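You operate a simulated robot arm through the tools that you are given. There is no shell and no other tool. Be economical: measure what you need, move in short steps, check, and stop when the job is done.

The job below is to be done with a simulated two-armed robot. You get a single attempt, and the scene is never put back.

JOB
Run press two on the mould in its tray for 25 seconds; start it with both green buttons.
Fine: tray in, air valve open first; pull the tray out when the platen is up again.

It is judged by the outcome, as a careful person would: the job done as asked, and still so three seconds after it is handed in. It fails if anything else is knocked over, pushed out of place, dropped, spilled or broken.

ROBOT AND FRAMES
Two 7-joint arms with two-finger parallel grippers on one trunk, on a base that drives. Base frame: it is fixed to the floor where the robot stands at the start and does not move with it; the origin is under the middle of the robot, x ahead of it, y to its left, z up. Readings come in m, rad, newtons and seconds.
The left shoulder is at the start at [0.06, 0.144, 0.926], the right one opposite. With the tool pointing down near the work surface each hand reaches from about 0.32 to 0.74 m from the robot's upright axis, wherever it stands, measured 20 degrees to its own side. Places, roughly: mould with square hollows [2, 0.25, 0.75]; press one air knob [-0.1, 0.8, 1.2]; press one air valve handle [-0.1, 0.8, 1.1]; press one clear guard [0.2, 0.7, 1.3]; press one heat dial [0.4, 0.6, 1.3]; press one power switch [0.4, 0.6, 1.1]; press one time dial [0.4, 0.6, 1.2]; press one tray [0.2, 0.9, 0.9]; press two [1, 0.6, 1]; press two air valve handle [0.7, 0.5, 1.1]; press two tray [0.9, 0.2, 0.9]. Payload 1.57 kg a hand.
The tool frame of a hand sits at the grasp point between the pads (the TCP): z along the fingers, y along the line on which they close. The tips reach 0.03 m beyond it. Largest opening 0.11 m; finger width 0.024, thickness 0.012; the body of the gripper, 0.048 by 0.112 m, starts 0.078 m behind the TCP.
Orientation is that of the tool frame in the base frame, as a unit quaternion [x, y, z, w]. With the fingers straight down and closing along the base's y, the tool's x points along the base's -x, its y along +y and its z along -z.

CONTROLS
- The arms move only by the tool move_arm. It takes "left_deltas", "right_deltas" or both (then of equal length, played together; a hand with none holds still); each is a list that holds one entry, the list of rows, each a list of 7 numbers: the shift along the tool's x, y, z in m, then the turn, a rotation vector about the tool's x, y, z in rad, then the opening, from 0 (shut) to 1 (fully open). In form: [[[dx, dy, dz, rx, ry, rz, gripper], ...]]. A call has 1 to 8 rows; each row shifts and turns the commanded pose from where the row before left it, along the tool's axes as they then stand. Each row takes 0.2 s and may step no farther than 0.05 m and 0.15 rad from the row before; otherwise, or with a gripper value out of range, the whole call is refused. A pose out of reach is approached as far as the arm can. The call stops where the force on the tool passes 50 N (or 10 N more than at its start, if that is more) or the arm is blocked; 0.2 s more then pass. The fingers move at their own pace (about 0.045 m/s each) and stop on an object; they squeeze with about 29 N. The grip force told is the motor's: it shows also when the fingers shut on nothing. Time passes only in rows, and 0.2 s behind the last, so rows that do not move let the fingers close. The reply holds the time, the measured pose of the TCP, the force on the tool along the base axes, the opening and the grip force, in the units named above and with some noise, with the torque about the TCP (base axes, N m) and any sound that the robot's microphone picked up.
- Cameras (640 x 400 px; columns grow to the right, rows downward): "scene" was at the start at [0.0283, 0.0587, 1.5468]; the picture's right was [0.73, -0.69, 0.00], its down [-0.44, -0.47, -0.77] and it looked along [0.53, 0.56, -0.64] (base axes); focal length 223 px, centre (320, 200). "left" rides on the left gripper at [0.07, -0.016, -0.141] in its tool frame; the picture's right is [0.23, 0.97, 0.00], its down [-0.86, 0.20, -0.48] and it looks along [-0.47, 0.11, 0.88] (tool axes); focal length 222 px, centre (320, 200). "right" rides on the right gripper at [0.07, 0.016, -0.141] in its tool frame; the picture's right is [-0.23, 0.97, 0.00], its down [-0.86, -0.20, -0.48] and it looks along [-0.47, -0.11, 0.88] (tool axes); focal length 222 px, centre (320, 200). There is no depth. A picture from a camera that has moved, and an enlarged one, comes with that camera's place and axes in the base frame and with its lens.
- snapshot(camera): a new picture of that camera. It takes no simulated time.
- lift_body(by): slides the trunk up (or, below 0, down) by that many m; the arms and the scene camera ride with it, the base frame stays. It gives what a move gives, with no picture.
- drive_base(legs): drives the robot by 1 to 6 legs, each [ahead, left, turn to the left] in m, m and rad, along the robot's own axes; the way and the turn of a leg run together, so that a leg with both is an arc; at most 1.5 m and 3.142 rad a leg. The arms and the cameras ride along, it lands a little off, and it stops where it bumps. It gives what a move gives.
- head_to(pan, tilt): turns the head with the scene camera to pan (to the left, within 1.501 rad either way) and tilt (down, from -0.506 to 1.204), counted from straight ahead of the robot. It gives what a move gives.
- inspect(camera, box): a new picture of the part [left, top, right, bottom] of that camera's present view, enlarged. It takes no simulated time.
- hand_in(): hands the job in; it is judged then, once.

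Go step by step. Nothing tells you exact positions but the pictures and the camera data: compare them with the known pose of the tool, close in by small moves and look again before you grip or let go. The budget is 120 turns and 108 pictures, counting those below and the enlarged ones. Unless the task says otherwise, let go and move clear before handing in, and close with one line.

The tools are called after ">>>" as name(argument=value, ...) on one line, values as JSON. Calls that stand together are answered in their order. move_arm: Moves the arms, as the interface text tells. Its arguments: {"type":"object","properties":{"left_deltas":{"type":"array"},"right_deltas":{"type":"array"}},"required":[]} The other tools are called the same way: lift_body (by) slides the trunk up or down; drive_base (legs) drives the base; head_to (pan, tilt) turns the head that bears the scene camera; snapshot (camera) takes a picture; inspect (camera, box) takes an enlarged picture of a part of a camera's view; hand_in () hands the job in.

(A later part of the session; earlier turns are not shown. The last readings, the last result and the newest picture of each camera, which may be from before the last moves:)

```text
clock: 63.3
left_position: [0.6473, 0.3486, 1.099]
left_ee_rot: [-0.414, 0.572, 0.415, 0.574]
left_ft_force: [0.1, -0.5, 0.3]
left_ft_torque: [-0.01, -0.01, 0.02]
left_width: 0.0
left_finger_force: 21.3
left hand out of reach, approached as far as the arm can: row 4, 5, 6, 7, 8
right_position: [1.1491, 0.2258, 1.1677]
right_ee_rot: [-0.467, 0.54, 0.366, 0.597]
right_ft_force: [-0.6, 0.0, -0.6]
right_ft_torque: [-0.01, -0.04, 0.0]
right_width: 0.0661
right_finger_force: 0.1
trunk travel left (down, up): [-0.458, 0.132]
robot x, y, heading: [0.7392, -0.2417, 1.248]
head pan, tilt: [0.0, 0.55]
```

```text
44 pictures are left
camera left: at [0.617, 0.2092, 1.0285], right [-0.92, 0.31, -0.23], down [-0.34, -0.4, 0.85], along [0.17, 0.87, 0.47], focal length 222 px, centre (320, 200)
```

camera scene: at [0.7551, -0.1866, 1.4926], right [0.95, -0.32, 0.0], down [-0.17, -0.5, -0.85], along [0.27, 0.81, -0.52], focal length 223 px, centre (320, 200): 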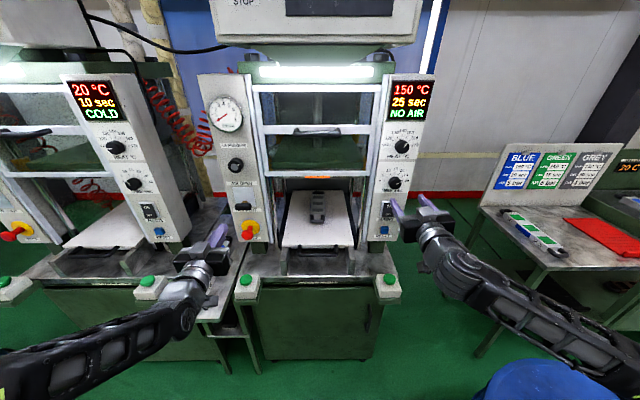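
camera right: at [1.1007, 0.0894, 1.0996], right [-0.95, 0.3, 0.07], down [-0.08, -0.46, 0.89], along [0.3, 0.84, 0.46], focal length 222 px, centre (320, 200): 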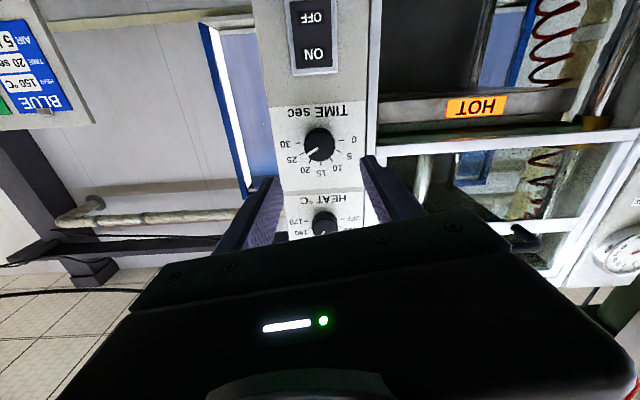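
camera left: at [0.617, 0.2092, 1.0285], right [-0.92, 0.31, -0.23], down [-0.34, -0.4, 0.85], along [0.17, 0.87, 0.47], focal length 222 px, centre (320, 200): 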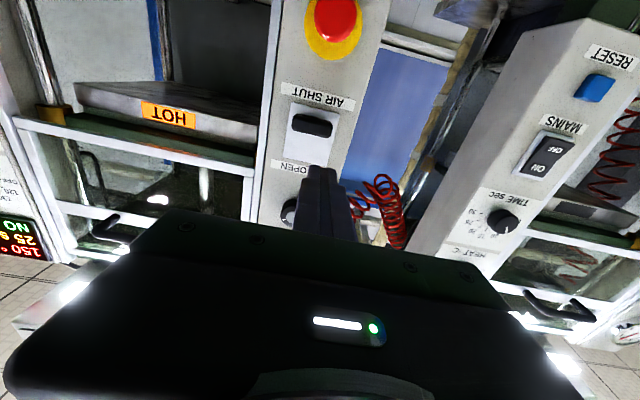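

Better triangulation with the left camera puts the handle at (0.708, 0.495, 1.08). I lower the hand below it and move in, staying well above the E-stop.

>>> move_arm(left_deltas=[[[0.028, -0.005, 0, 0, 0, 0, 0], [0.028, -0.006, 0, 0, 0, 0, 0], [0, 0, 0.03, 0, 0, 0, 0], [0, 0, 0.03, 0, 0, 0, 0], [0, 0, 0.03, 0, 0, 0, 0]]])

>>> snapshot(camera="left")

>>> inspect(camera="scene", box=[200, 150, 300, 255])

```text
clock: 64.5
left_position: [0.6874, 0.4475, 1.0466]
left_ee_rot: [-0.413, 0.572, 0.414, 0.575]
left_ft_force: [0.5, -0.3, 0.6]
left_ft_torque: [0.03, 0.02, -0.01]
left_width: 0.0
left_finger_force: 21.4
left hand out of reach, approached as far as the arm can: row 1, 2
right_position: [1.1489, 0.2249, 1.1669]
right_ee_rot: [-0.466, 0.541, 0.366, 0.597]
right_ft_force: [-0.8, 0.1, -0.5]
right_ft_torque: [0.02, -0.01, -0.01]
right_width: 0.0662
right_finger_force: 0.2
trunk travel left (down, up): [-0.458, 0.132]
robot x, y, heading: [0.7368, -0.2418, 1.254]
head pan, tilt: [0.0, 0.55]
```

```text
43 pictures are left
camera left: at [0.6567, 0.3083, 0.9763], right [-0.92, 0.31, -0.23], down [-0.34, -0.4, 0.85], along [0.17, 0.87, 0.47], focal length 222 px, centre (320, 200)
```

left: 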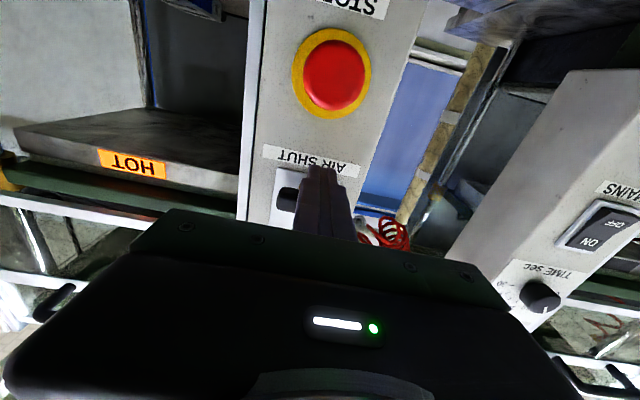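

```text
3.81 times, centred on (250, 202) of scene
camera zoom: at [0.7553, -0.1863, 1.4926], right [0.95, -0.32, 0.0], down [-0.17, -0.5, -0.85], along [0.27, 0.81, -0.52], focal length 848 px, centre (587, 190)
```

zoom: 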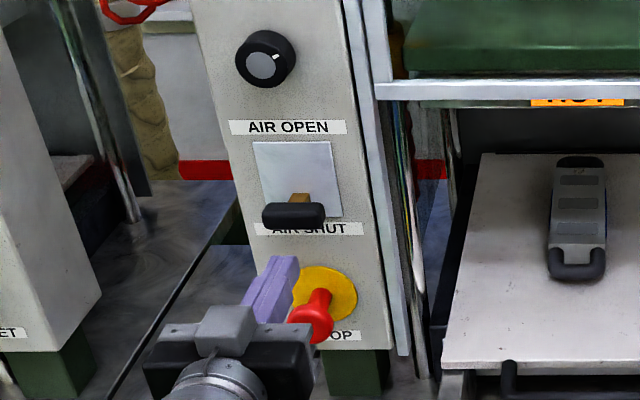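

Clear of the E-stop and below the handle. I shift 1 cm right and go in under the handle.

>>> move_arm(left_deltas=[[[0.002, -0.01, 0.02, 0, 0, 0, 0], [0, 0, 0.02, 0, 0, 0, 0], [0, 0, 0, 0, 0, 0, 0]]])

>>> inspect(camera="scene", box=[200, 150, 300, 255])

>>> snapshot(camera="left")

```text
clock: 65.3
left_position: [0.7084, 0.4811, 1.0454]
left_ee_rot: [-0.414, 0.571, 0.415, 0.574]
left_ft_force: [-0.7, -0.1, -1.0]
left_ft_torque: [0.04, 0.03, 0.02]
left_width: 0.0002
left_finger_force: 21.2
right_position: [1.1479, 0.2266, 1.167]
right_ee_rot: [-0.468, 0.539, 0.367, 0.596]
right_ft_force: [0.7, 1.6, 0.7]
right_ft_torque: [0.0, 0.02, 0.03]
right_width: 0.066
right_finger_force: 0.0
trunk travel left (down, up): [-0.458, 0.132]
robot x, y, heading: [0.7379, -0.2417, 1.25]
head pan, tilt: [0.0, 0.55]
```

```text
3.81 times, centred on (250, 202) of scene
camera zoom: at [0.7551, -0.1869, 1.4926], right [0.95, -0.32, 0.0], down [-0.17, -0.5, -0.85], along [0.27, 0.81, -0.52], focal length 848 px, centre (587, 190)
```

zoom: 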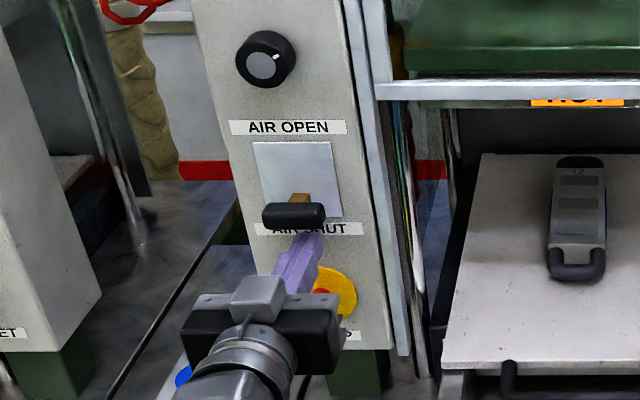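

```text
40 pictures are left
camera left: at [0.679, 0.3423, 0.9742], right [-0.92, 0.31, -0.23], down [-0.34, -0.4, 0.85], along [0.17, 0.87, 0.47], focal length 222 px, centre (320, 200)
```

left: 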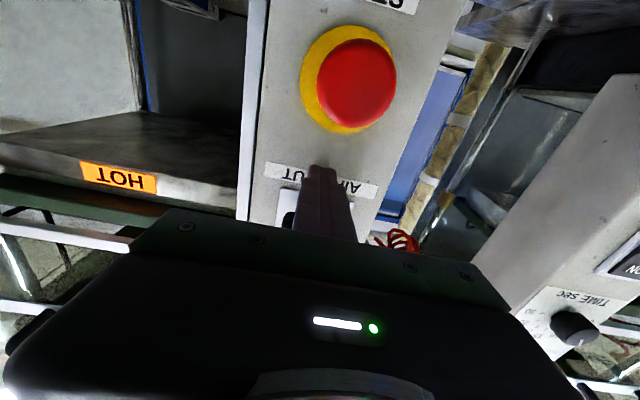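

The fingers are under the handle. Pushing up.

>>> move_arm(left_deltas=[[[-0.015, 0, 0, 0, 0, 0, 0], [-0.015, 0, 0, 0, 0, 0, 0], [-0.015, 0, 0, 0, 0, 0, 0], [-0.015, 0, 0, 0, 0, 0, 0], [-0.015, 0, 0, 0, 0, 0, 0], [0, 0, 0, 0, 0, 0, 0]]])

>>> inspect(camera="scene", box=[190, 70, 440, 230])

```text
clock: 66.9
left_position: [0.7071, 0.4795, 1.103]
left_ee_rot: [-0.421, 0.583, 0.405, 0.564]
left_ft_force: [-1.5, 0.9, -12.9]
left_ft_torque: [-0.01, 0.0, 0.17]
left_width: 0.0003
left_finger_force: 21.3
right_position: [1.1481, 0.2267, 1.1696]
right_ee_rot: [-0.467, 0.54, 0.367, 0.596]
right_ft_force: [0.1, 0.7, -0.4]
right_ft_torque: [0.03, -0.02, 0.03]
right_width: 0.0661
right_finger_force: 0.1
trunk travel left (down, up): [-0.458, 0.132]
robot x, y, heading: [0.7377, -0.243, 1.252]
head pan, tilt: [0.0, 0.55]
stopped in row 6 (left hand): the force on the tool passed its limit (the readings are from after the stop); the commanded pose is now the measured one
```

```text
2.50 times, centred on (315, 150) of scene
camera zoom: at [0.7552, -0.1856, 1.4932], right [0.95, -0.32, 0.0], down [-0.17, -0.5, -0.85], along [0.27, 0.81, -0.52], focal length 556 px, centre (332, 325)
```

zoom: 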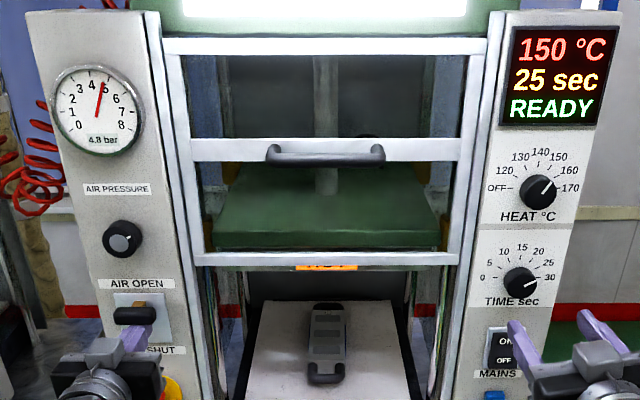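

Air is open: 4.8 bar and the display says READY. Now I back both hands off, lower them and turn them fingers-down above the green buttons.

>>> move_arm(left_deltas=[[[0.006, 0, 0, 0, 0, 0, 0], [0, 0, -0.04, 0, 0, 0, 0], [0, 0, -0.04, 0, 0, 0, 0], [0, 0, -0.04, 0, 0, 0, 0], [0.02, 0, 0, 0, 0, 0, 0], [0.03, 0, 0, 0, 0, 0, 0], [0.03, 0, 0, 0, 0.1, 0, 0], [0, 0, 0, 0, 0.15, 0, 0]]], right_deltas=[[[0, 0, 0, 0, 0, 0.08, 0], [0, 0, -0.01, 0, 0, 0.078, 0], [0.04, 0, 0, 0, 0, 0, 0], [0.04, 0, 0, 0, 0, 0, 0], [0.04, 0, 0, 0, 0, 0, 0], [0.04, 0, 0, 0, 0, 0, 0], [0, 0, 0, 0, 0.15, 0, 0], [0, 0, 0, 0, 0.15, 0, 0]]])

>>> snapshot(camera="scene")

```text
clock: 68.7
left_position: [0.6692, 0.3629, 1.0243]
left_ee_rot: [-0.467, 0.647, 0.351, 0.49]
left_ft_force: [-0.6, -0.1, -0.1]
left_ft_torque: [0.02, 0.03, 0.01]
left_width: 0.0
left_finger_force: 21.4
right_position: [1.155, 0.2049, 1.0371]
right_ee_rot: [-0.481, 0.652, 0.344, 0.473]
right_ft_force: [0.1, 0.6, -0.3]
right_ft_torque: [0.0, 0.03, 0.02]
right_width: 0.0001
right_finger_force: 21.6
right hand out of reach, approached as far as the arm can: row 6
trunk travel left (down, up): [-0.458, 0.132]
robot x, y, heading: [0.7379, -0.244, 1.245]
head pan, tilt: [0.0, 0.55]
```

```text
38 pictures are left
camera scene: at [0.7544, -0.1873, 1.4925], right [0.95, -0.32, 0.0], down [-0.16, -0.5, -0.85], along [0.27, 0.81, -0.52], focal length 223 px, centre (320, 200)
```

scene: 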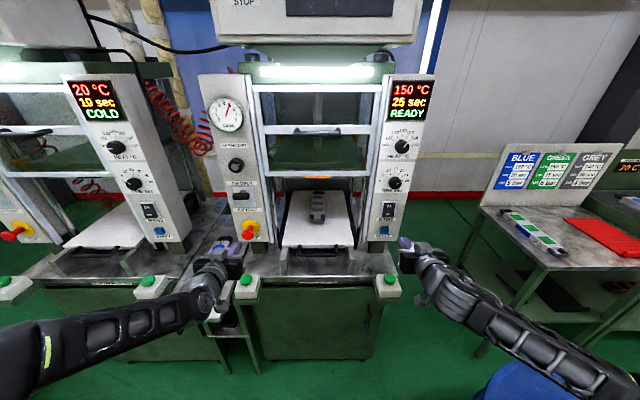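

>>> move_arm(left_deltas=[[[0, 0, 0, 0, 0.15, 0, 0], [0, 0, 0, 0, 0.15, 0, 0], [0, 0, 0, 0, 0.15, 0, 0], [0, 0, 0, 0, 0.15, 0, 0], [0, 0, 0, 0, 0.15, 0, 0], [0, 0, 0, 0, 0.15, 0, 0], [0, 0, 0, 0, 0.15, 0, 0], [0, 0, 0, 0, 0.15, 0, 0]]], right_deltas=[[[0, 0, 0, 0, 0.15, 0, 0], [0, 0, 0, 0, 0.15, 0, 0], [0, 0, 0, 0, 0.15, 0, 0], [0, 0, 0, 0, 0.15, 0, 0], [0, 0, 0, 0, 0.15, 0, 0], [0, 0, 0, 0, 0.15, 0, 0], [0, 0, 0, 0, 0.15, 0, 0], [0, 0, 0, 0, 0.15, 0, 0]]])

>>> move_arm(left_deltas=[[[0, 0, 0, 0, 0.09, 0, 0], [0, 0, 0.02, 0, 0, 0, 0]]], right_deltas=[[[0, 0, 0, 0, 0.05, 0, 0], [0, 0, 0.02, 0, 0, 0, 0]]])

>>> head_to(pan=0, tilt=0.8)

>>> snapshot(camera="scene")

>>> snapshot(camera="left")

>>> snapshot(camera="right")

```text
clock: 70.5
left_position: [0.6691, 0.3641, 1.0238]
left_ee_rot: [-0.584, 0.81, 0.026, 0.039]
left_ft_force: [0.5, 0.3, -0.5]
left_ft_torque: [-0.02, 0.02, -0.03]
left_width: 0.0
left_finger_force: 21.2
right_position: [1.1535, 0.1513, 1.0049]
right_ee_rot: [-0.591, 0.806, 0.019, 0.026]
right_ft_force: [0.5, 0.8, -0.3]
right_ft_torque: [-0.04, 0.01, -0.02]
right_width: 0.0002
right_finger_force: 21.9
right hand out of reach, approached as far as the arm can: row 7, 8
trunk travel left (down, up): [-0.458, 0.132]
robot x, y, heading: [0.738, -0.2375, 1.249]
head pan, tilt: [0.0, 0.55]
```

```text
clock: 71.1
left_position: [0.6712, 0.3493, 0.9963]
left_ee_rot: [-0.585, 0.811, 0.001, 0.002]
left_ft_force: [0.0, -0.5, -0.3]
left_ft_torque: [-0.04, 0.04, 0.02]
left_width: 0.0001
left_finger_force: 20.5
left hand out of reach, approached as far as the arm can: row 1
right_position: [1.1534, 0.1299, 0.9722]
right_ee_rot: [-0.59, 0.807, -0.002, 0.001]
right_ft_force: [0.8, -0.1, 0.2]
right_ft_torque: [-0.02, -0.02, 0.01]
right_width: 0.0
right_finger_force: 21.2
right hand out of reach, approached as far as the arm can: row 1
trunk travel left (down, up): [-0.458, 0.132]
robot x, y, heading: [0.7383, -0.239, 1.253]
head pan, tilt: [0.0, 0.55]
```

```text
clock: 71.9
left_position: [0.6701, 0.3496, 0.9963]
left_ee_rot: [-0.585, 0.811, 0.001, 0.003]
left_ft_force: [-0.6, 0.0, 0.1]
left_ft_torque: [-0.03, 0.03, 0.03]
left_width: 0.0001
left_finger_force: 21.2
right_position: [1.1525, 0.1305, 0.9719]
right_ee_rot: [-0.591, 0.807, -0.002, 0.003]
right_ft_force: [-0.9, -1.3, -0.3]
right_ft_torque: [-0.01, 0.0, 0.03]
right_width: 0.0001
right_finger_force: 21.2
trunk travel left (down, up): [-0.458, 0.132]
robot x, y, heading: [0.7364, -0.2426, 1.249]
head pan, tilt: [0.0, 0.799]
```

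```text
37 pictures are left
camera scene: at [0.7523, -0.1956, 1.4713], right [0.95, -0.32, 0.0], down [-0.23, -0.68, -0.7], along [0.22, 0.66, -0.72], focal length 223 px, centre (320, 200)
```

scene: 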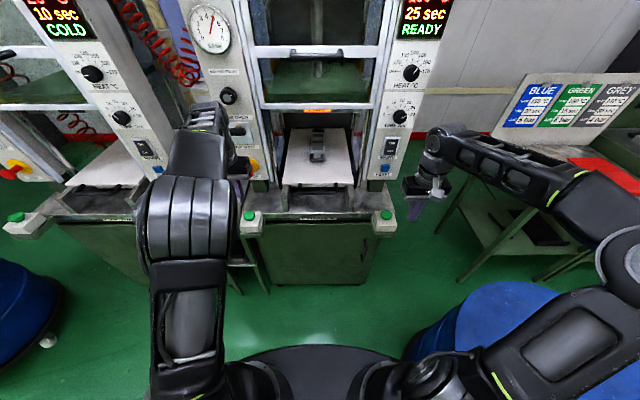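

```text
36 pictures are left
camera left: at [0.6612, 0.2767, 1.1364], right [-1.0, 0.09, 0.0], down [0.08, 0.87, 0.48], along [0.05, 0.48, -0.88], focal length 222 px, centre (320, 200)
```

left: 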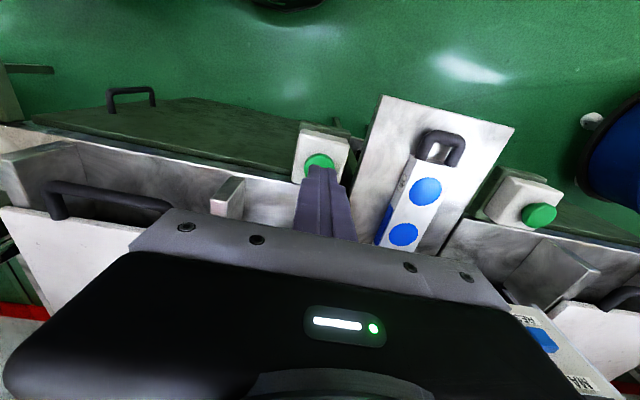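

```text
35 pictures are left
camera right: at [1.115, 0.0685, 1.1135], right [-0.86, 0.51, 0.0], down [0.45, 0.76, 0.48], along [0.25, 0.41, -0.88], focal length 222 px, centre (320, 200)
```

right: 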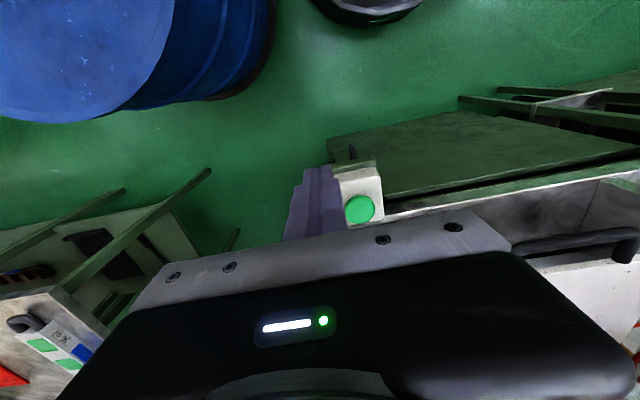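

Buttons at about (0.674, 0.370) and (1.143, 0.217), tops at z≈0.866. I place both fists just above them and check.

>>> move_arm(left_deltas=[[[-0.02, 0.0025, 0.02, 0, 0, 0, 0], [0, 0, 0.03, 0, 0, 0, 0], [0, 0, 0.025, 0, 0, 0, 0], [0, 0, 0, 0, 0, 0, 0]]], right_deltas=[[[-0.03, 0.018, 0.02, 0, 0, 0, 0], [-0.03, 0.018, 0.02, 0, 0, 0, 0], [-0.019, 0, 0.012, 0, 0, 0, 0], [0, 0, 0, 0, 0, 0, 0]]])

>>> inspect(camera="left", box=[220, 100, 420, 225])

>>> inspect(camera="right", box=[220, 100, 420, 225])

>>> inspect(camera="scene", box=[220, 140, 420, 265])

```text
clock: 72.9
left_position: [0.6777, 0.3589, 0.9242]
left_ee_rot: [-0.583, 0.812, 0.003, 0.005]
left_ft_force: [0.1, 0.1, 0.1]
left_ft_torque: [0.02, 0.0, 0.0]
left_width: 0.0001
left_finger_force: 21.3
left hand out of reach, approached as far as the arm can: row 1, 3
right_position: [1.1465, 0.1698, 0.903]
right_ee_rot: [-0.59, 0.807, 0.001, 0.004]
right_ft_force: [-0.4, 0.8, -0.3]
right_ft_torque: [0.0, 0.04, 0.0]
right_width: 0.0
right_finger_force: 21.3
right hand out of reach, approached as far as the arm can: row 1, 2, 3
trunk travel left (down, up): [-0.458, 0.132]
robot x, y, heading: [0.735, -0.2403, 1.248]
head pan, tilt: [0.0, 0.799]
```

```text
3.20 times, centred on (320, 162) of left
camera zoom: at [0.6691, 0.2847, 1.0632], right [-1.0, 0.1, 0.0], down [0.08, 0.87, 0.49], along [0.05, 0.48, -0.87], focal length 711 px, centre (320, 320)
```

zoom: 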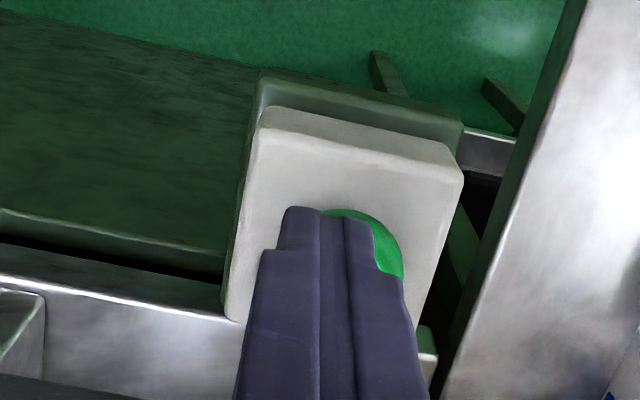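

```text
3.20 times, centred on (320, 162) of right
camera zoom: at [1.1095, 0.1074, 1.0448], right [-0.86, 0.51, 0.0], down [0.45, 0.75, 0.49], along [0.25, 0.42, -0.87], focal length 711 px, centre (320, 320)
```

zoom: 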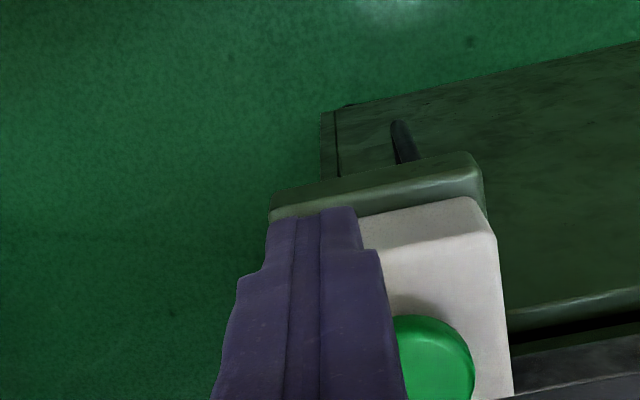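

```text
3.20 times, centred on (320, 202) of scene
camera zoom: at [0.7522, -0.1956, 1.4712], right [0.95, -0.32, 0.0], down [-0.23, -0.68, -0.7], along [0.22, 0.66, -0.72], focal length 712 px, centre (320, 192)
```

zoom: 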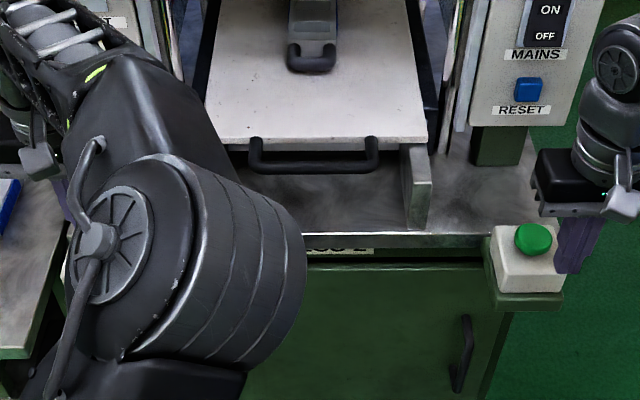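

>>> lift_body(by=0.06)

>>> move_arm(left_deltas=[[[-0.005, 0.004, 0.0, 0, 0, 0, 0], [-0.005, 0.004, 0.02, 0, 0, 0, 0], [0, 0, 0.02, 0, 0, 0, 0], [0, 0, 0.02, 0, 0, 0, 0], [0, 0, 0, 0, 0, 0, 0]]], right_deltas=[[[-0.015, 0.01, 0, 0, 0, 0, 0], [-0.015, 0.008, 0, 0, 0, 0, 0], [-0.014, 0, 0.02, 0, 0, 0, 0], [0, 0, 0.02, 0, 0, 0, 0], [0, 0, 0, 0, 0, 0, 0]]])

>>> inspect(camera="left", box=[220, 100, 420, 225])

>>> inspect(camera="right", box=[220, 100, 420, 225])

```text
clock: 73.9
left_position: [0.6785, 0.3578, 0.9837]
left_ee_rot: [-0.584, 0.812, 0.002, 0.005]
left_ft_force: [-0.5, -0.8, 0.1]
left_ft_torque: [0.03, 0.0, -0.01]
left_width: 0.0
left_finger_force: 21.6
right_position: [1.1475, 0.1694, 0.9629]
right_ee_rot: [-0.591, 0.807, 0.0, 0.004]
right_ft_force: [0.1, -0.3, -0.4]
right_ft_torque: [0.0, 0.0, 0.0]
right_width: 0.0
right_finger_force: 21.0
trunk travel left (down, up): [-0.518, 0.072]
robot x, y, heading: [0.7368, -0.2425, 1.25]
head pan, tilt: [0.0, 0.799]
```

```text
clock: 75.1
left_position: [0.6839, 0.3493, 0.9295]
left_ee_rot: [-0.583, 0.812, 0.002, 0.004]
left_ft_force: [0.0, 0.4, 0.1]
left_ft_torque: [0.0, -0.04, 0.01]
left_width: 0.0002
left_finger_force: 20.6
left hand out of reach, approached as far as the arm can: row 1, 2, 3, 4
right_position: [1.1483, 0.182, 0.9126]
right_ee_rot: [-0.592, 0.806, 0.001, 0.004]
right_ft_force: [0.6, 0.0, -0.1]
right_ft_torque: [0.0, 0.0, -0.01]
right_width: 0.0001
right_finger_force: 21.2
right hand out of reach, approached as far as the arm can: row 1, 2, 3
trunk travel left (down, up): [-0.518, 0.072]
robot x, y, heading: [0.7371, -0.2436, 1.253]
head pan, tilt: [0.0, 0.799]
```

```text
3.20 times, centred on (320, 162) of left
camera zoom: at [0.6753, 0.277, 1.0689], right [-1.0, 0.1, 0.0], down [0.08, 0.87, 0.49], along [0.05, 0.48, -0.87], focal length 711 px, centre (320, 320)
```

zoom: 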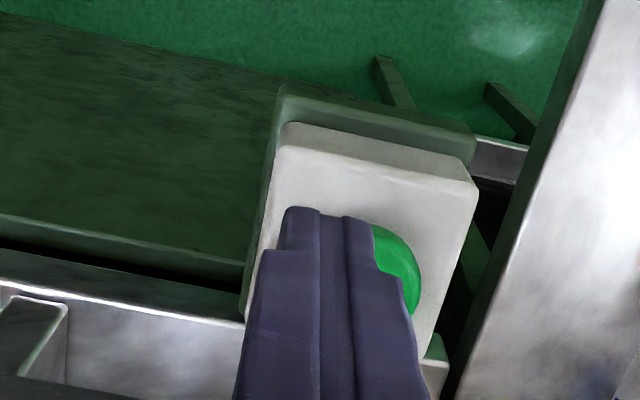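

```text
3.20 times, centred on (320, 162) of right
camera zoom: at [1.1115, 0.1183, 1.054], right [-0.86, 0.51, 0.0], down [0.45, 0.75, 0.49], along [0.25, 0.42, -0.87], focal length 711 px, centre (320, 320)
```

zoom: 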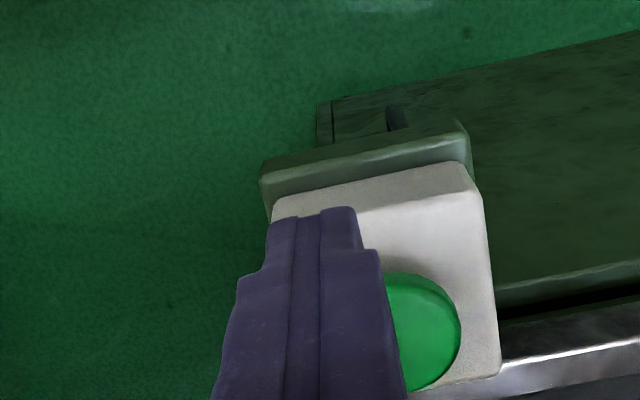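

The arms are at their limits sideways, but the pair's spacing is right; I'll bring them over the buttons with a small base move (ahead 2.8 cm, slight left turn).

>>> drive_base(legs=[[0.028, 0, 0.04]])

>>> inspect(camera="left", box=[220, 100, 420, 225])

>>> inspect(camera="right", box=[220, 100, 420, 225])

```text
clock: 75.9
left_position: [0.6685, 0.3758, 0.9275]
left_ee_rot: [-0.599, 0.8, 0.002, 0.004]
left_ft_force: [-0.6, 0.4, 0.2]
left_ft_torque: [-0.04, -0.02, 0.02]
left_width: 0.0
left_finger_force: 21.5
right_position: [1.1389, 0.2247, 0.9132]
right_ee_rot: [-0.607, 0.795, 0.0, 0.003]
right_ft_force: [-0.2, 0.4, 0.2]
right_ft_torque: [-0.07, -0.03, 0.0]
right_width: 0.0
right_finger_force: 20.9
trunk travel left (down, up): [-0.518, 0.072]
robot x, y, heading: [0.745, -0.2149, 1.291]
head pan, tilt: [0.0, 0.799]
```

```text
3.20 times, centred on (320, 162) of left
camera zoom: at [0.663, 0.3024, 1.0683], right [-1.0, 0.06, 0.0], down [0.05, 0.87, 0.49], along [0.03, 0.49, -0.87], focal length 711 px, centre (320, 320)
```

zoom: 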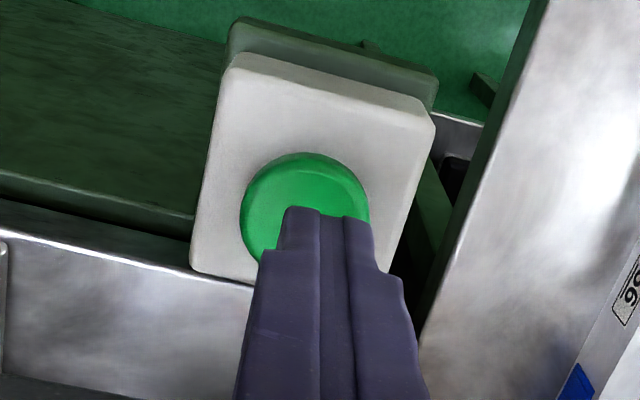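

```text
3.20 times, centred on (320, 162) of right
camera zoom: at [1.1052, 0.161, 1.0536], right [-0.88, 0.48, 0.0], down [0.41, 0.77, 0.48], along [0.23, 0.42, -0.88], focal length 711 px, centre (320, 320)
```

zoom: 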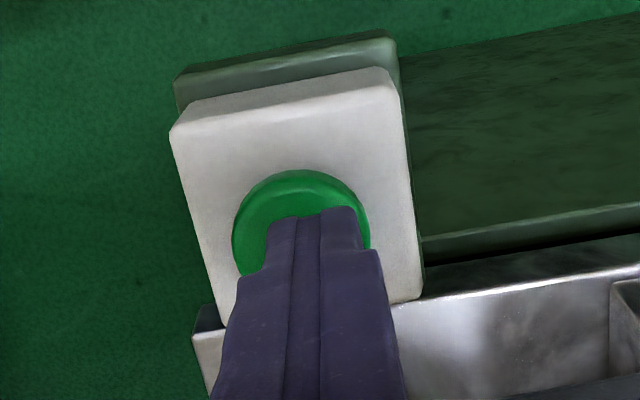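

Both fists are centred over the buttons. Pressing both together.

>>> move_arm(left_deltas=[[[0, 0, 0.017, 0, 0, 0, 0], [0, 0, 0.005, 0, 0, 0, 0], [0, 0, 0.008, 0, 0, 0, 0], [0, 0, 0.008, 0, 0, 0, 0], [0, 0, 0.005, 0, 0, 0, 0], [0, 0, 0, 0, 0, 0, 0], [0, 0, 0, 0, 0, 0, 0]]], right_deltas=[[[0, 0, 0.002, 0, 0, 0, 0], [0, 0, 0.005, 0, 0, 0, 0], [0, 0, 0.008, 0, 0, 0, 0], [0, 0, 0.008, 0, 0, 0, 0], [0, 0, 0.005, 0, 0, 0, 0], [0, 0, 0, 0, 0, 0, 0], [0, 0, 0, 0, 0, 0, 0]]])

>>> snapshot(camera="scene")

```text
clock: 77.5
left_position: [0.6773, 0.3719, 0.8997]
left_ee_rot: [-0.599, 0.801, 0.003, 0.005]
left_ft_force: [-1.2, -0.4, -0.6]
left_ft_torque: [0.01, 0.02, -0.03]
left_width: 0.0
left_finger_force: 21.3
left hand out of reach, approached as far as the arm can: row 1, 3, 4, 5
right_position: [1.1395, 0.2248, 0.8854]
right_ee_rot: [-0.607, 0.794, 0.001, 0.004]
right_ft_force: [-2.0, -0.5, 2.6]
right_ft_torque: [-0.01, 0.03, -0.02]
right_width: 0.0
right_finger_force: 21.4
trunk travel left (down, up): [-0.518, 0.072]
robot x, y, heading: [0.7422, -0.2144, 1.285]
head pan, tilt: [0.0, 0.799]
heard: click
```

```text
27 pictures are left
camera scene: at [0.7582, -0.1686, 1.5312], right [0.96, -0.28, 0.0], down [-0.2, -0.69, -0.7], along [0.19, 0.67, -0.72], focal length 223 px, centre (320, 200)
```

scene: 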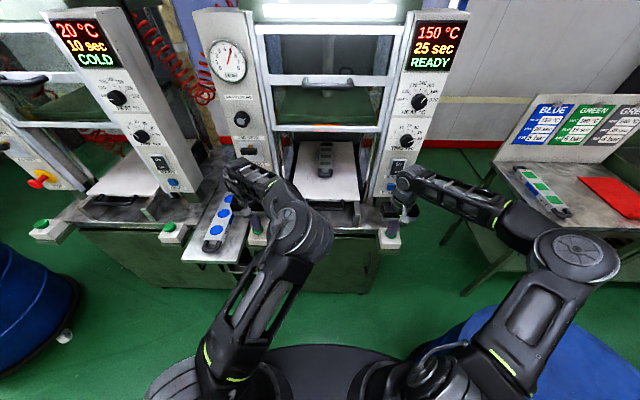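

The right button clicked but the left arm fell short by a few millimetres. I raise the right hand to the same height and press both with the trunk.

>>> move_arm(right_deltas=[[[0, 0, -0.015, 0, 0, 0, 0], [0, 0, 0, 0, 0, 0, 0]]])

>>> lift_body(by=-0.02)

>>> snapshot(camera="scene")

```text
clock: 78.1
left_position: [0.6799, 0.3722, 0.8996]
left_ee_rot: [-0.6, 0.8, 0.004, 0.005]
left_ft_force: [-0.5, 0.7, 0.1]
left_ft_torque: [-0.02, 0.0, 0.01]
left_width: 0.0
left_finger_force: 21.4
right_position: [1.14, 0.2239, 0.901]
right_ee_rot: [-0.607, 0.794, 0.002, 0.004]
right_ft_force: [0.6, 0.2, 1.1]
right_ft_torque: [0.03, 0.01, 0.04]
right_width: 0.0002
right_finger_force: 21.0
trunk travel left (down, up): [-0.518, 0.072]
robot x, y, heading: [0.747, -0.2185, 1.292]
head pan, tilt: [0.0, 0.799]
```

```text
clock: 78.8
left_position: [0.6783, 0.3707, 0.8825]
left_ee_rot: [-0.598, 0.802, 0.004, 0.007]
left_ft_force: [-0.4, 0.7, 15.9]
left_ft_torque: [-0.03, 0.06, 0.03]
left_width: 0.0002
left_finger_force: 21.4
right_position: [1.1402, 0.2237, 0.8823]
right_ee_rot: [-0.608, 0.794, 0.002, 0.006]
right_ft_force: [0.5, 3.7, 9.6]
right_ft_torque: [0.04, -0.03, -0.02]
right_width: 0.0003
right_finger_force: 21.1
trunk travel left (down, up): [-0.498, 0.092]
robot x, y, heading: [0.7411, -0.2167, 1.289]
head pan, tilt: [0.0, 0.799]
heard: click, click
```

```text
26 pictures are left
camera scene: at [0.7584, -0.17, 1.5117], right [0.96, -0.28, 0.0], down [-0.2, -0.69, -0.7], along [0.19, 0.67, -0.72], focal length 223 px, centre (320, 200)
```

scene: 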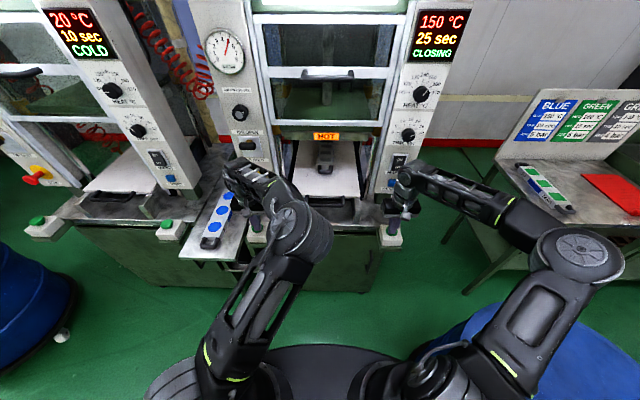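

Both clicked and the display says CLOSING. I hold the buttons while the platen comes down.

>>> move_arm(left_deltas=[[[0, 0, 0, 0, 0, 0, 0], [0, 0, 0, 0, 0, 0, 0], [0, 0, 0, 0, 0, 0, 0], [0, 0, 0, 0, 0, 0, 0], [0, 0, 0, 0, 0, 0, 0], [0, 0, 0, 0, 0, 0, 0], [0, 0, 0, 0, 0, 0, 0], [0, 0, 0, 0, 0, 0, 0]]])

>>> inspect(camera="scene", box=[200, 0, 480, 175])

```text
clock: 80.6
left_position: [0.6789, 0.3712, 0.8814]
left_ee_rot: [-0.599, 0.801, 0.005, 0.006]
left_ft_force: [1.4, 9.9, 25.5]
left_ft_torque: [0.21, 0.03, -0.02]
left_width: 0.0
left_finger_force: 21.5
right_position: [1.1397, 0.2237, 0.8822]
right_ee_rot: [-0.607, 0.794, 0.001, 0.005]
right_ft_force: [3.0, 8.3, 18.7]
right_ft_torque: [0.15, -0.09, 0.0]
right_width: 0.0001
right_finger_force: 21.1
trunk travel left (down, up): [-0.498, 0.092]
robot x, y, heading: [0.7453, -0.2134, 1.29]
head pan, tilt: [0.0, 0.799]
```

```text
2.29 times, centred on (340, 88) of scene
camera zoom: at [0.7582, -0.1699, 1.5114], right [0.96, -0.28, 0.0], down [-0.2, -0.69, -0.7], along [0.19, 0.67, -0.72], focal length 509 px, centre (274, 457)
```

zoom: 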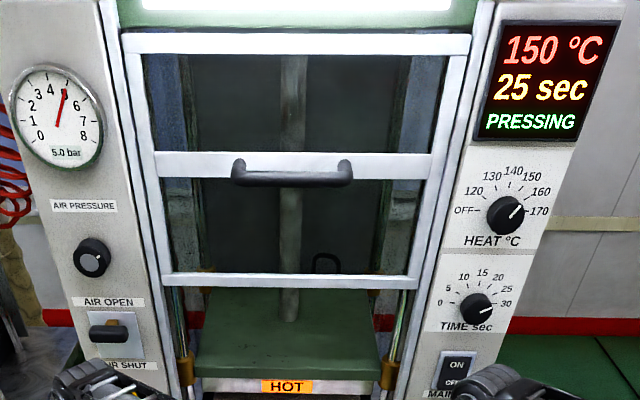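

PRESSING at 25 s and 5 bar. I let go of the buttons by raising the trunk, back off a little and get ready to fetch the tray.

>>> lift_body(by=0.087)

>>> drive_base(legs=[[-0.04, 0, -0.04]])

>>> move_arm(right_deltas=[[[0, 0.02, 0, 0, 0, -0.15, 0.4], [0, 0, 0, 0, 0, -0.15, 0.4], [0, 0, 0, 0, 0, -0.15, 0.4], [0, 0, 0, 0, 0, -0.15, 0.4], [0, 0, 0, 0, 0, -0.15, 0.4], [0, 0, 0, 0, 0, -0.15, 0.4], [0, 0, 0, 0, 0, -0.15, 0.4], [0, 0, 0, 0, 0, -0.15, 0.4]]], left_deltas=[[[0, 0, -0.02, 0, 0, 0, 0], [0.02, 0, 0, 0, 0, 0, 0], [0.03, 0, 0, 0, 0, 0, 0], [0.03, 0, 0, 0, 0, 0, 0], [0.03, 0, 0, 0, 0, 0, 0], [0, 0.03, 0, 0, 0, 0, 0], [0, 0.03, 0, 0, 0, 0, 0], [0, 0, 0, 0, 0, 0, 0]]])

>>> snapshot(camera="scene")

```text
clock: 81.8
left_position: [0.6788, 0.3735, 0.9669]
left_ee_rot: [-0.599, 0.801, 0.003, 0.004]
left_ft_force: [1.2, -0.6, -0.5]
left_ft_torque: [0.0, 0.01, -0.03]
left_width: 0.0
left_finger_force: 21.0
right_position: [1.1392, 0.2241, 0.9674]
right_ee_rot: [-0.608, 0.794, 0.001, 0.004]
right_ft_force: [0.4, 0.2, -0.8]
right_ft_torque: [0.03, -0.02, -0.03]
right_width: 0.0002
right_finger_force: 21.2
trunk travel left (down, up): [-0.585, 0.005]
robot x, y, heading: [0.7458, -0.2149, 1.288]
head pan, tilt: [0.0, 0.799]
```

```text
clock: 82.7
left_position: [0.6903, 0.335, 0.9675]
left_ee_rot: [-0.583, 0.812, 0.004, 0.005]
left_ft_force: [0.0, -0.4, 0.7]
left_ft_torque: [0.07, -0.02, 0.04]
left_width: 0.0001
left_finger_force: 21.8
right_position: [1.1453, 0.1684, 0.9678]
right_ee_rot: [-0.591, 0.807, 0.001, 0.004]
right_ft_force: [0.7, 0.3, -0.3]
right_ft_torque: [0.03, 0.02, 0.02]
right_width: 0.0
right_finger_force: 21.1
trunk travel left (down, up): [-0.585, 0.005]
robot x, y, heading: [0.7359, -0.2538, 1.251]
head pan, tilt: [0.0, 0.799]
```

```text
clock: 84.5
left_position: [0.5974, 0.2518, 0.9838]
left_ee_rot: [-0.582, 0.813, 0.003, 0.004]
left_ft_force: [-0.2, 0.2, -0.2]
left_ft_torque: [0.01, -0.01, 0.02]
left_width: 0.0
left_finger_force: 21.1
right_position: [1.1278, 0.1737, 0.967]
right_ee_rot: [0.944, -0.331, 0.0, -0.006]
right_ft_force: [0.1, 1.0, -0.4]
right_ft_torque: [0.05, -0.02, 0.0]
right_width: 0.044
right_finger_force: 0.1
trunk travel left (down, up): [-0.585, 0.005]
robot x, y, heading: [0.7322, -0.2524, 1.248]
head pan, tilt: [0.0, 0.799]
```

```text
24 pictures are left
camera scene: at [0.749, -0.2073, 1.5982], right [0.95, -0.32, 0.0], down [-0.23, -0.68, -0.7], along [0.22, 0.66, -0.72], focal length 223 px, centre (320, 200)
```

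scene: 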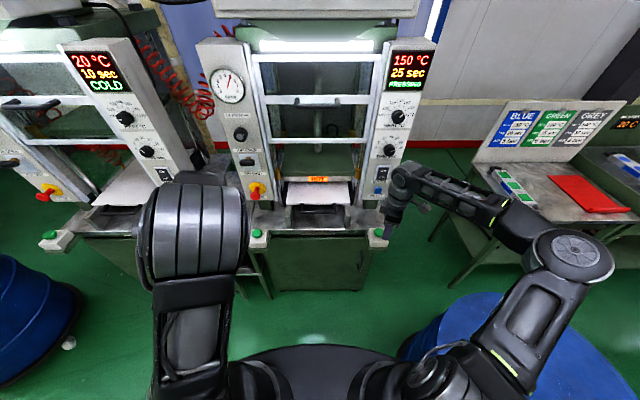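

>>> move_arm(right_deltas=[[[0, 0, 0, 0, 0, -0.15, 0.4], [0, 0, 0, 0, 0, -0.15, 0.4], [0, 0, 0, 0, 0, -0.054, 0.4], [-0.05, 0, 0, 0, 0, 0, 0.4], [-0.05, 0, 0, 0, 0, 0, 0.4], [-0.05, 0, 0, 0, 0, 0, 0.4], [-0.05, 0, 0, 0, 0, 0, 0.4], [-0.05, 0, 0, 0, 0, 0, 0.4]]])

>>> drive_base(legs=[[0.014, 0, 0]])

>>> move_arm(right_deltas=[[[0, 0, 0, 0, 0, 0, 0.4], [0, 0, 0, 0, 0, 0, 0.4], [0, 0, 0, 0, 0, 0, 0.4], [0, 0, 0, 0, 0, 0, 0.4], [0, 0, 0, 0, 0, 0, 0.4], [0, 0, 0, 0, 0, 0, 0.4], [0, 0, 0, 0, 0, 0, 0.4], [0, 0, 0, 0, 0, 0, 0.4]]])

>>> snapshot(camera="scene")

```text
clock: 86.3
left_position: [0.5966, 0.2515, 0.9851]
left_ee_rot: [-0.582, 0.813, 0.003, 0.005]
left_ft_force: [0.2, -0.2, -0.5]
left_ft_torque: [-0.03, 0.0, -0.01]
left_width: 0.0002
left_finger_force: 21.7
right_position: [0.9903, 0.1038, 0.9445]
right_ee_rot: [0.987, -0.162, 0.0, -0.004]
right_ft_force: [0.7, 0.5, -1.2]
right_ft_torque: [0.0, 0.02, 0.01]
right_width: 0.0438
right_finger_force: 0.1
right hand out of reach, approached as far as the arm can: row 4, 5, 6, 7, 8
trunk travel left (down, up): [-0.585, 0.005]
robot x, y, heading: [0.7371, -0.2531, 1.25]
head pan, tilt: [0.0, 0.799]
```

```text
clock: 87.0
left_position: [0.6009, 0.2653, 0.9859]
left_ee_rot: [-0.583, 0.813, 0.004, 0.005]
left_ft_force: [0.7, 0.4, 1.0]
left_ft_torque: [-0.03, -0.01, 0.01]
left_width: 0.0
left_finger_force: 21.3
right_position: [0.9942, 0.118, 0.9439]
right_ee_rot: [0.987, -0.16, 0.0, -0.005]
right_ft_force: [0.5, 0.6, -1.3]
right_ft_torque: [-0.04, 0.01, 0.01]
right_width: 0.0441
right_finger_force: 0.1
trunk travel left (down, up): [-0.585, 0.005]
robot x, y, heading: [0.7381, -0.2428, 1.25]
head pan, tilt: [0.0, 0.799]
```

```text
clock: 88.8
left_position: [0.6027, 0.2645, 0.9845]
left_ee_rot: [-0.582, 0.813, 0.003, 0.005]
left_ft_force: [0.2, 0.7, 0.2]
left_ft_torque: [0.0, 0.02, -0.03]
left_width: 0.0001
left_finger_force: 21.5
right_position: [0.9933, 0.117, 0.9449]
right_ee_rot: [0.987, -0.16, 0.0, -0.005]
right_ft_force: [-0.5, -0.3, 0.2]
right_ft_torque: [0.01, -0.05, 0.0]
right_width: 0.0439
right_finger_force: 0.1
trunk travel left (down, up): [-0.585, 0.005]
robot x, y, heading: [0.736, -0.2408, 1.25]
head pan, tilt: [0.0, 0.799]
```

```text
23 pictures are left
camera scene: at [0.7529, -0.1943, 1.5982], right [0.95, -0.32, 0.0], down [-0.23, -0.68, -0.7], along [0.22, 0.66, -0.72], focal length 223 px, centre (320, 200)
```

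scene: 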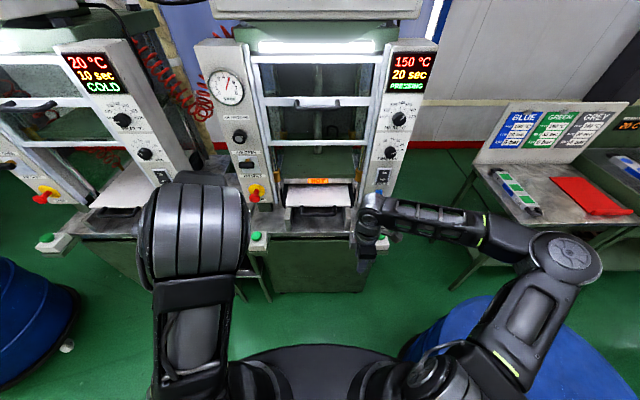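

Counting down (20 s left). Meanwhile I bring the right hand forward and then left toward the tray handle, staying above it.

>>> move_arm(right_deltas=[[[0, -0.04, 0, 0, 0, 0, 0.4], [0, -0.04, 0, 0, 0, 0, 0.4], [-0.03, 0, -0.01, 0, 0, 0, 0.4], [-0.03, 0, -0.01, 0, 0, 0, 0.4], [-0.03, 0, -0.01, 0, 0, 0, 0.4], [-0.03, 0, 0, 0, 0, 0, 0.4]]], left_deltas=[[[0.03, 0, 0, 0, 0, 0, 0], [0.03, 0, 0, 0, 0, 0, 0], [0.03, 0, 0, 0, 0, 0, 0], [0, 0.03, 0, 0, 0, 0, 0], [0, 0.03, 0, 0, 0, 0, 0], [0, 0, 0, 0, 0, 0, 0]]])

```text
clock: 90.2
left_position: [0.5163, 0.1977, 0.9826]
left_ee_rot: [-0.582, 0.813, 0.004, 0.005]
left_ft_force: [0.1, 0.4, 0.1]
left_ft_torque: [-0.01, 0.0, -0.03]
left_width: 0.0
left_finger_force: 21.4
right_position: [0.9925, 0.115, 0.9634]
right_ee_rot: [0.987, -0.161, -0.001, -0.005]
right_ft_force: [-0.7, 0.0, 1.1]
right_ft_torque: [-0.03, 0.02, -0.02]
right_width: 0.044
right_finger_force: 0.1
right hand out of reach, approached as far as the arm can: row 1, 2, 3, 4, 5, 6
trunk travel left (down, up): [-0.585, 0.005]
robot x, y, heading: [0.7381, -0.2417, 1.252]
head pan, tilt: [0.0, 0.799]
```

The wrist is wound up; the grip is symmetric, so I unwind it by half a turn the other way while the press works.

>>> move_arm(right_deltas=[[[0, 0, 0, 0, 0, 0.15, 0.4], [0, 0, 0, 0, 0, 0.15, 0.4], [0, 0, 0, 0, 0, 0.15, 0.4], [0, 0, 0, 0, 0, 0.15, 0.4], [0, 0, 0, 0, 0, 0.15, 0.4], [0, 0, 0, 0, 0, 0.15, 0.4], [0, 0, 0, 0, 0, 0.15, 0.4], [0, 0, 0, 0, 0, 0.15, 0.4]]])

>>> move_arm(right_deltas=[[[0, 0, 0, 0, 0, 0.15, 0.4], [0, 0, 0, 0, 0, 0.15, 0.4], [0, 0, 0, 0, 0, 0.15, 0.4], [0, 0, 0, 0, 0, 0.15, 0.4], [0, 0, 0, 0, 0, 0.15, 0.4], [0, 0, 0, 0, 0, 0.15, 0.4], [0, 0, 0, 0, 0, 0.15, 0.4], [0, 0, 0, 0, 0, 0.15, 0.4]]])

>>> move_arm(right_deltas=[[[0, 0, 0, 0, 0, 0.15, 0.4], [0, 0, 0, 0, 0, 0.15, 0.4], [0, 0, 0, 0, 0, 0.15, 0.4], [0, 0, 0, 0, 0, 0.15, 0.4], [0, 0, 0, 0, 0, 0.14, 0.4]]])

```text
clock: 92.0
left_position: [0.5155, 0.1977, 0.9837]
left_ee_rot: [-0.583, 0.813, 0.003, 0.005]
left_ft_force: [0.0, 0.2, 0.1]
left_ft_torque: [-0.03, 0.01, 0.01]
left_width: 0.0
left_finger_force: 21.3
right_position: [0.9919, 0.1147, 0.9631]
right_ee_rot: [0.723, -0.691, -0.004, -0.005]
right_ft_force: [0.4, -0.7, -0.6]
right_ft_torque: [0.01, 0.02, -0.02]
right_width: 0.0439
right_finger_force: 0.0
trunk travel left (down, up): [-0.585, 0.005]
robot x, y, heading: [0.7371, -0.2417, 1.25]
head pan, tilt: [0.0, 0.799]
```

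```text
clock: 93.8
left_position: [0.515, 0.1981, 0.9838]
left_ee_rot: [-0.581, 0.814, 0.002, 0.005]
left_ft_force: [-0.6, 0.4, -0.7]
left_ft_torque: [0.01, -0.01, -0.03]
left_width: 0.0004
left_finger_force: 21.2
right_position: [0.9939, 0.1151, 0.9635]
right_ee_rot: [-0.206, 0.978, 0.004, 0.002]
right_ft_force: [0.4, 0.1, 0.8]
right_ft_torque: [-0.01, 0.01, 0.0]
right_width: 0.0439
right_finger_force: 0.2
trunk travel left (down, up): [-0.585, 0.005]
robot x, y, heading: [0.7339, -0.2421, 1.25]
head pan, tilt: [0.0, 0.799]
```

```text
clock: 95.0
left_position: [0.5154, 0.1983, 0.9848]
left_ee_rot: [-0.583, 0.813, 0.004, 0.005]
left_ft_force: [-0.2, -0.2, 0.5]
left_ft_torque: [0.02, -0.01, -0.05]
left_width: 0.0
left_finger_force: 21.7
right_position: [0.9936, 0.1146, 0.964]
right_ee_rot: [0.161, 0.987, 0.005, 0.0]
right_ft_force: [0.4, 0.0, 0.1]
right_ft_torque: [-0.01, 0.01, 0.01]
right_width: 0.0441
right_finger_force: 0.1
trunk travel left (down, up): [-0.585, 0.005]
robot x, y, heading: [0.7414, -0.2399, 1.248]
head pan, tilt: [0.0, 0.799]
```

>>> move_arm(right_deltas=[[[0.035, 0, 0, 0, 0, 0, 0.4], [0.035, 0, 0, 0, 0, 0, 0.4], [0.035, 0, 0, 0, 0, 0, 0.4], [0.037, 0, 0, 0, 0, 0, 0.4], [0, 0.03, 0, 0, 0, 0, 0.4], [0, 0.03, 0, 0, 0, 0, 0.4], [0, 0.03, 0, 0, 0, 0, 0.4]]])

>>> snapshot(camera="scene")

```text
clock: 96.6
left_position: [0.5157, 0.1971, 0.9825]
left_ee_rot: [-0.582, 0.814, 0.003, 0.005]
left_ft_force: [0.1, -1.0, -0.5]
left_ft_torque: [0.03, 0.03, -0.03]
left_width: 0.0
left_finger_force: 21.7
right_position: [1.0079, 0.1314, 0.9607]
right_ee_rot: [0.158, 0.987, 0.006, -0.002]
right_ft_force: [-0.5, -0.7, -0.4]
right_ft_torque: [0.01, 0.01, -0.01]
right_width: 0.0439
right_finger_force: 0.2
right hand out of reach, approached as far as the arm can: row 1, 2, 3, 4, 5, 6, 7
trunk travel left (down, up): [-0.585, 0.005]
robot x, y, heading: [0.736, -0.2367, 1.249]
head pan, tilt: [0.0, 0.799]
```

```text
22 pictures are left
camera scene: at [0.7532, -0.194, 1.5982], right [0.95, -0.32, 0.0], down [-0.23, -0.68, -0.7], along [0.22, 0.66, -0.72], focal length 223 px, centre (320, 200)
```

scene: 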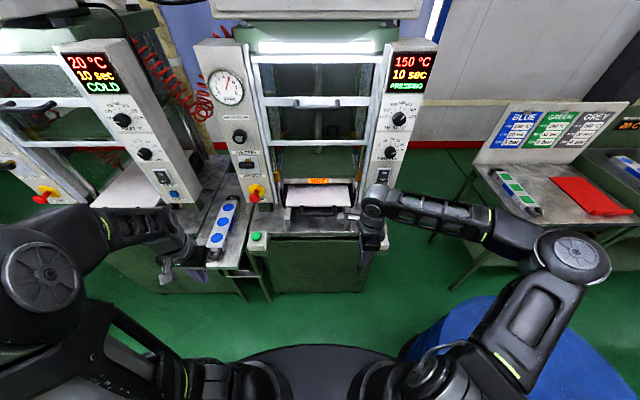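

10 s left. The right arm's elbow posture is the limit, so I'll use the left hand (whose wrist was never rolled) for the tray: turn it a quarter and bring it in.

>>> move_arm(left_deltas=[[[0, 0, -0.03, 0, 0, 0.15, 0.4], [0, 0, 0, 0, 0, 0.15, 0.4], [0, 0, 0, 0, 0, 0.15, 0.4], [0, 0, 0, 0, 0, 0.15, 0.4], [0, 0, 0, 0, 0, 0.15, 0.4], [0, 0, 0, 0, 0, 0.15, 0.4], [0, 0, 0, 0, 0, 0.15, 0.4], [0, 0, 0, 0, 0, 0.15, 0.4]]], right_deltas=[[[-0.03, 0, 0, 0, 0, 0, 0.4], [-0.03, 0, 0, 0, 0, 0, 0.4], [-0.03, 0, 0, 0, 0, 0, 0.4], [-0.03, 0, 0, 0, 0, 0, 0.4], [-0.03, 0, 0, 0, 0, 0, 0.4], [0, -0.03, 0, 0, 0, 0, 0.4], [0, -0.03, 0, 0, 0, 0, 0.4], [0, -0.03, 0, 0, 0, 0, 0.4]]])

>>> move_arm(left_deltas=[[[0, 0, 0, 0, 0, 0.15, 0.4], [0, 0, 0, 0, 0, 0.15, 0.4], [0, 0, 0, 0, 0, 0.07, 0.4], [-0.04, 0, 0, 0, 0, 0, 0.4], [-0.04, 0, 0, 0, 0, 0, 0.4], [-0.04, 0, 0, 0, 0, 0, 0.4], [-0.04, 0, 0, 0, 0, 0, 0.4], [-0.04, 0, 0, 0, 0, 0, 0.4]]])

>>> snapshot(camera="scene")

```text
clock: 98.4
left_position: [0.5138, 0.1977, 1.0137]
left_ee_rot: [-0.021, 1.0, 0.007, 0.003]
left_ft_force: [0.2, -0.3, 0.2]
left_ft_torque: [-0.01, 0.0, 0.0]
left_width: 0.044
left_finger_force: 0.0
right_position: [1.1212, -0.0032, 0.9598]
right_ee_rot: [0.159, 0.987, 0.005, 0.001]
right_ft_force: [-0.5, -0.5, -0.1]
right_ft_torque: [-0.04, -0.04, 0.01]
right_width: 0.0437
right_finger_force: 0.1
trunk travel left (down, up): [-0.585, 0.005]
robot x, y, heading: [0.7329, -0.2373, 1.249]
head pan, tilt: [0.0, 0.799]
```

```text
clock: 100.2
left_position: [0.7045, 0.1349, 1.0145]
left_ee_rot: [0.162, 0.987, 0.006, 0.001]
left_ft_force: [0.8, -0.8, -0.4]
left_ft_torque: [-0.02, 0.01, 0.03]
left_width: 0.0438
left_finger_force: 0.1
right_position: [1.1247, -0.0021, 0.9596]
right_ee_rot: [0.159, 0.987, 0.005, 0.0]
right_ft_force: [0.9, -1.1, -0.3]
right_ft_torque: [0.01, 0.0, 0.0]
right_width: 0.0437
right_finger_force: 0.2
trunk travel left (down, up): [-0.585, 0.005]
robot x, y, heading: [0.7363, -0.2392, 1.25]
head pan, tilt: [0.0, 0.799]
```

```text
21 pictures are left
camera scene: at [0.7537, -0.1943, 1.5982], right [0.95, -0.32, 0.0], down [-0.23, -0.68, -0.7], along [0.22, 0.66, -0.72], focal length 223 px, centre (320, 200)
```

scene: 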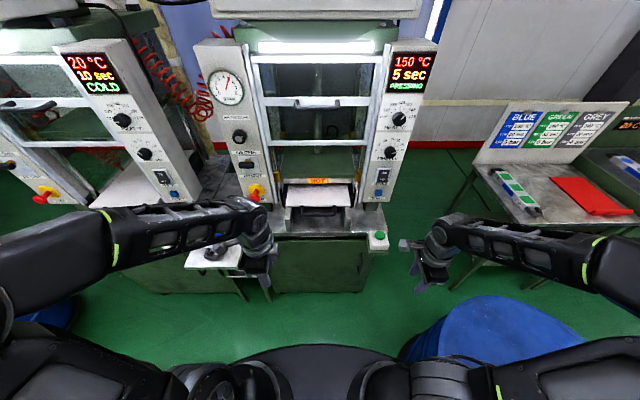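

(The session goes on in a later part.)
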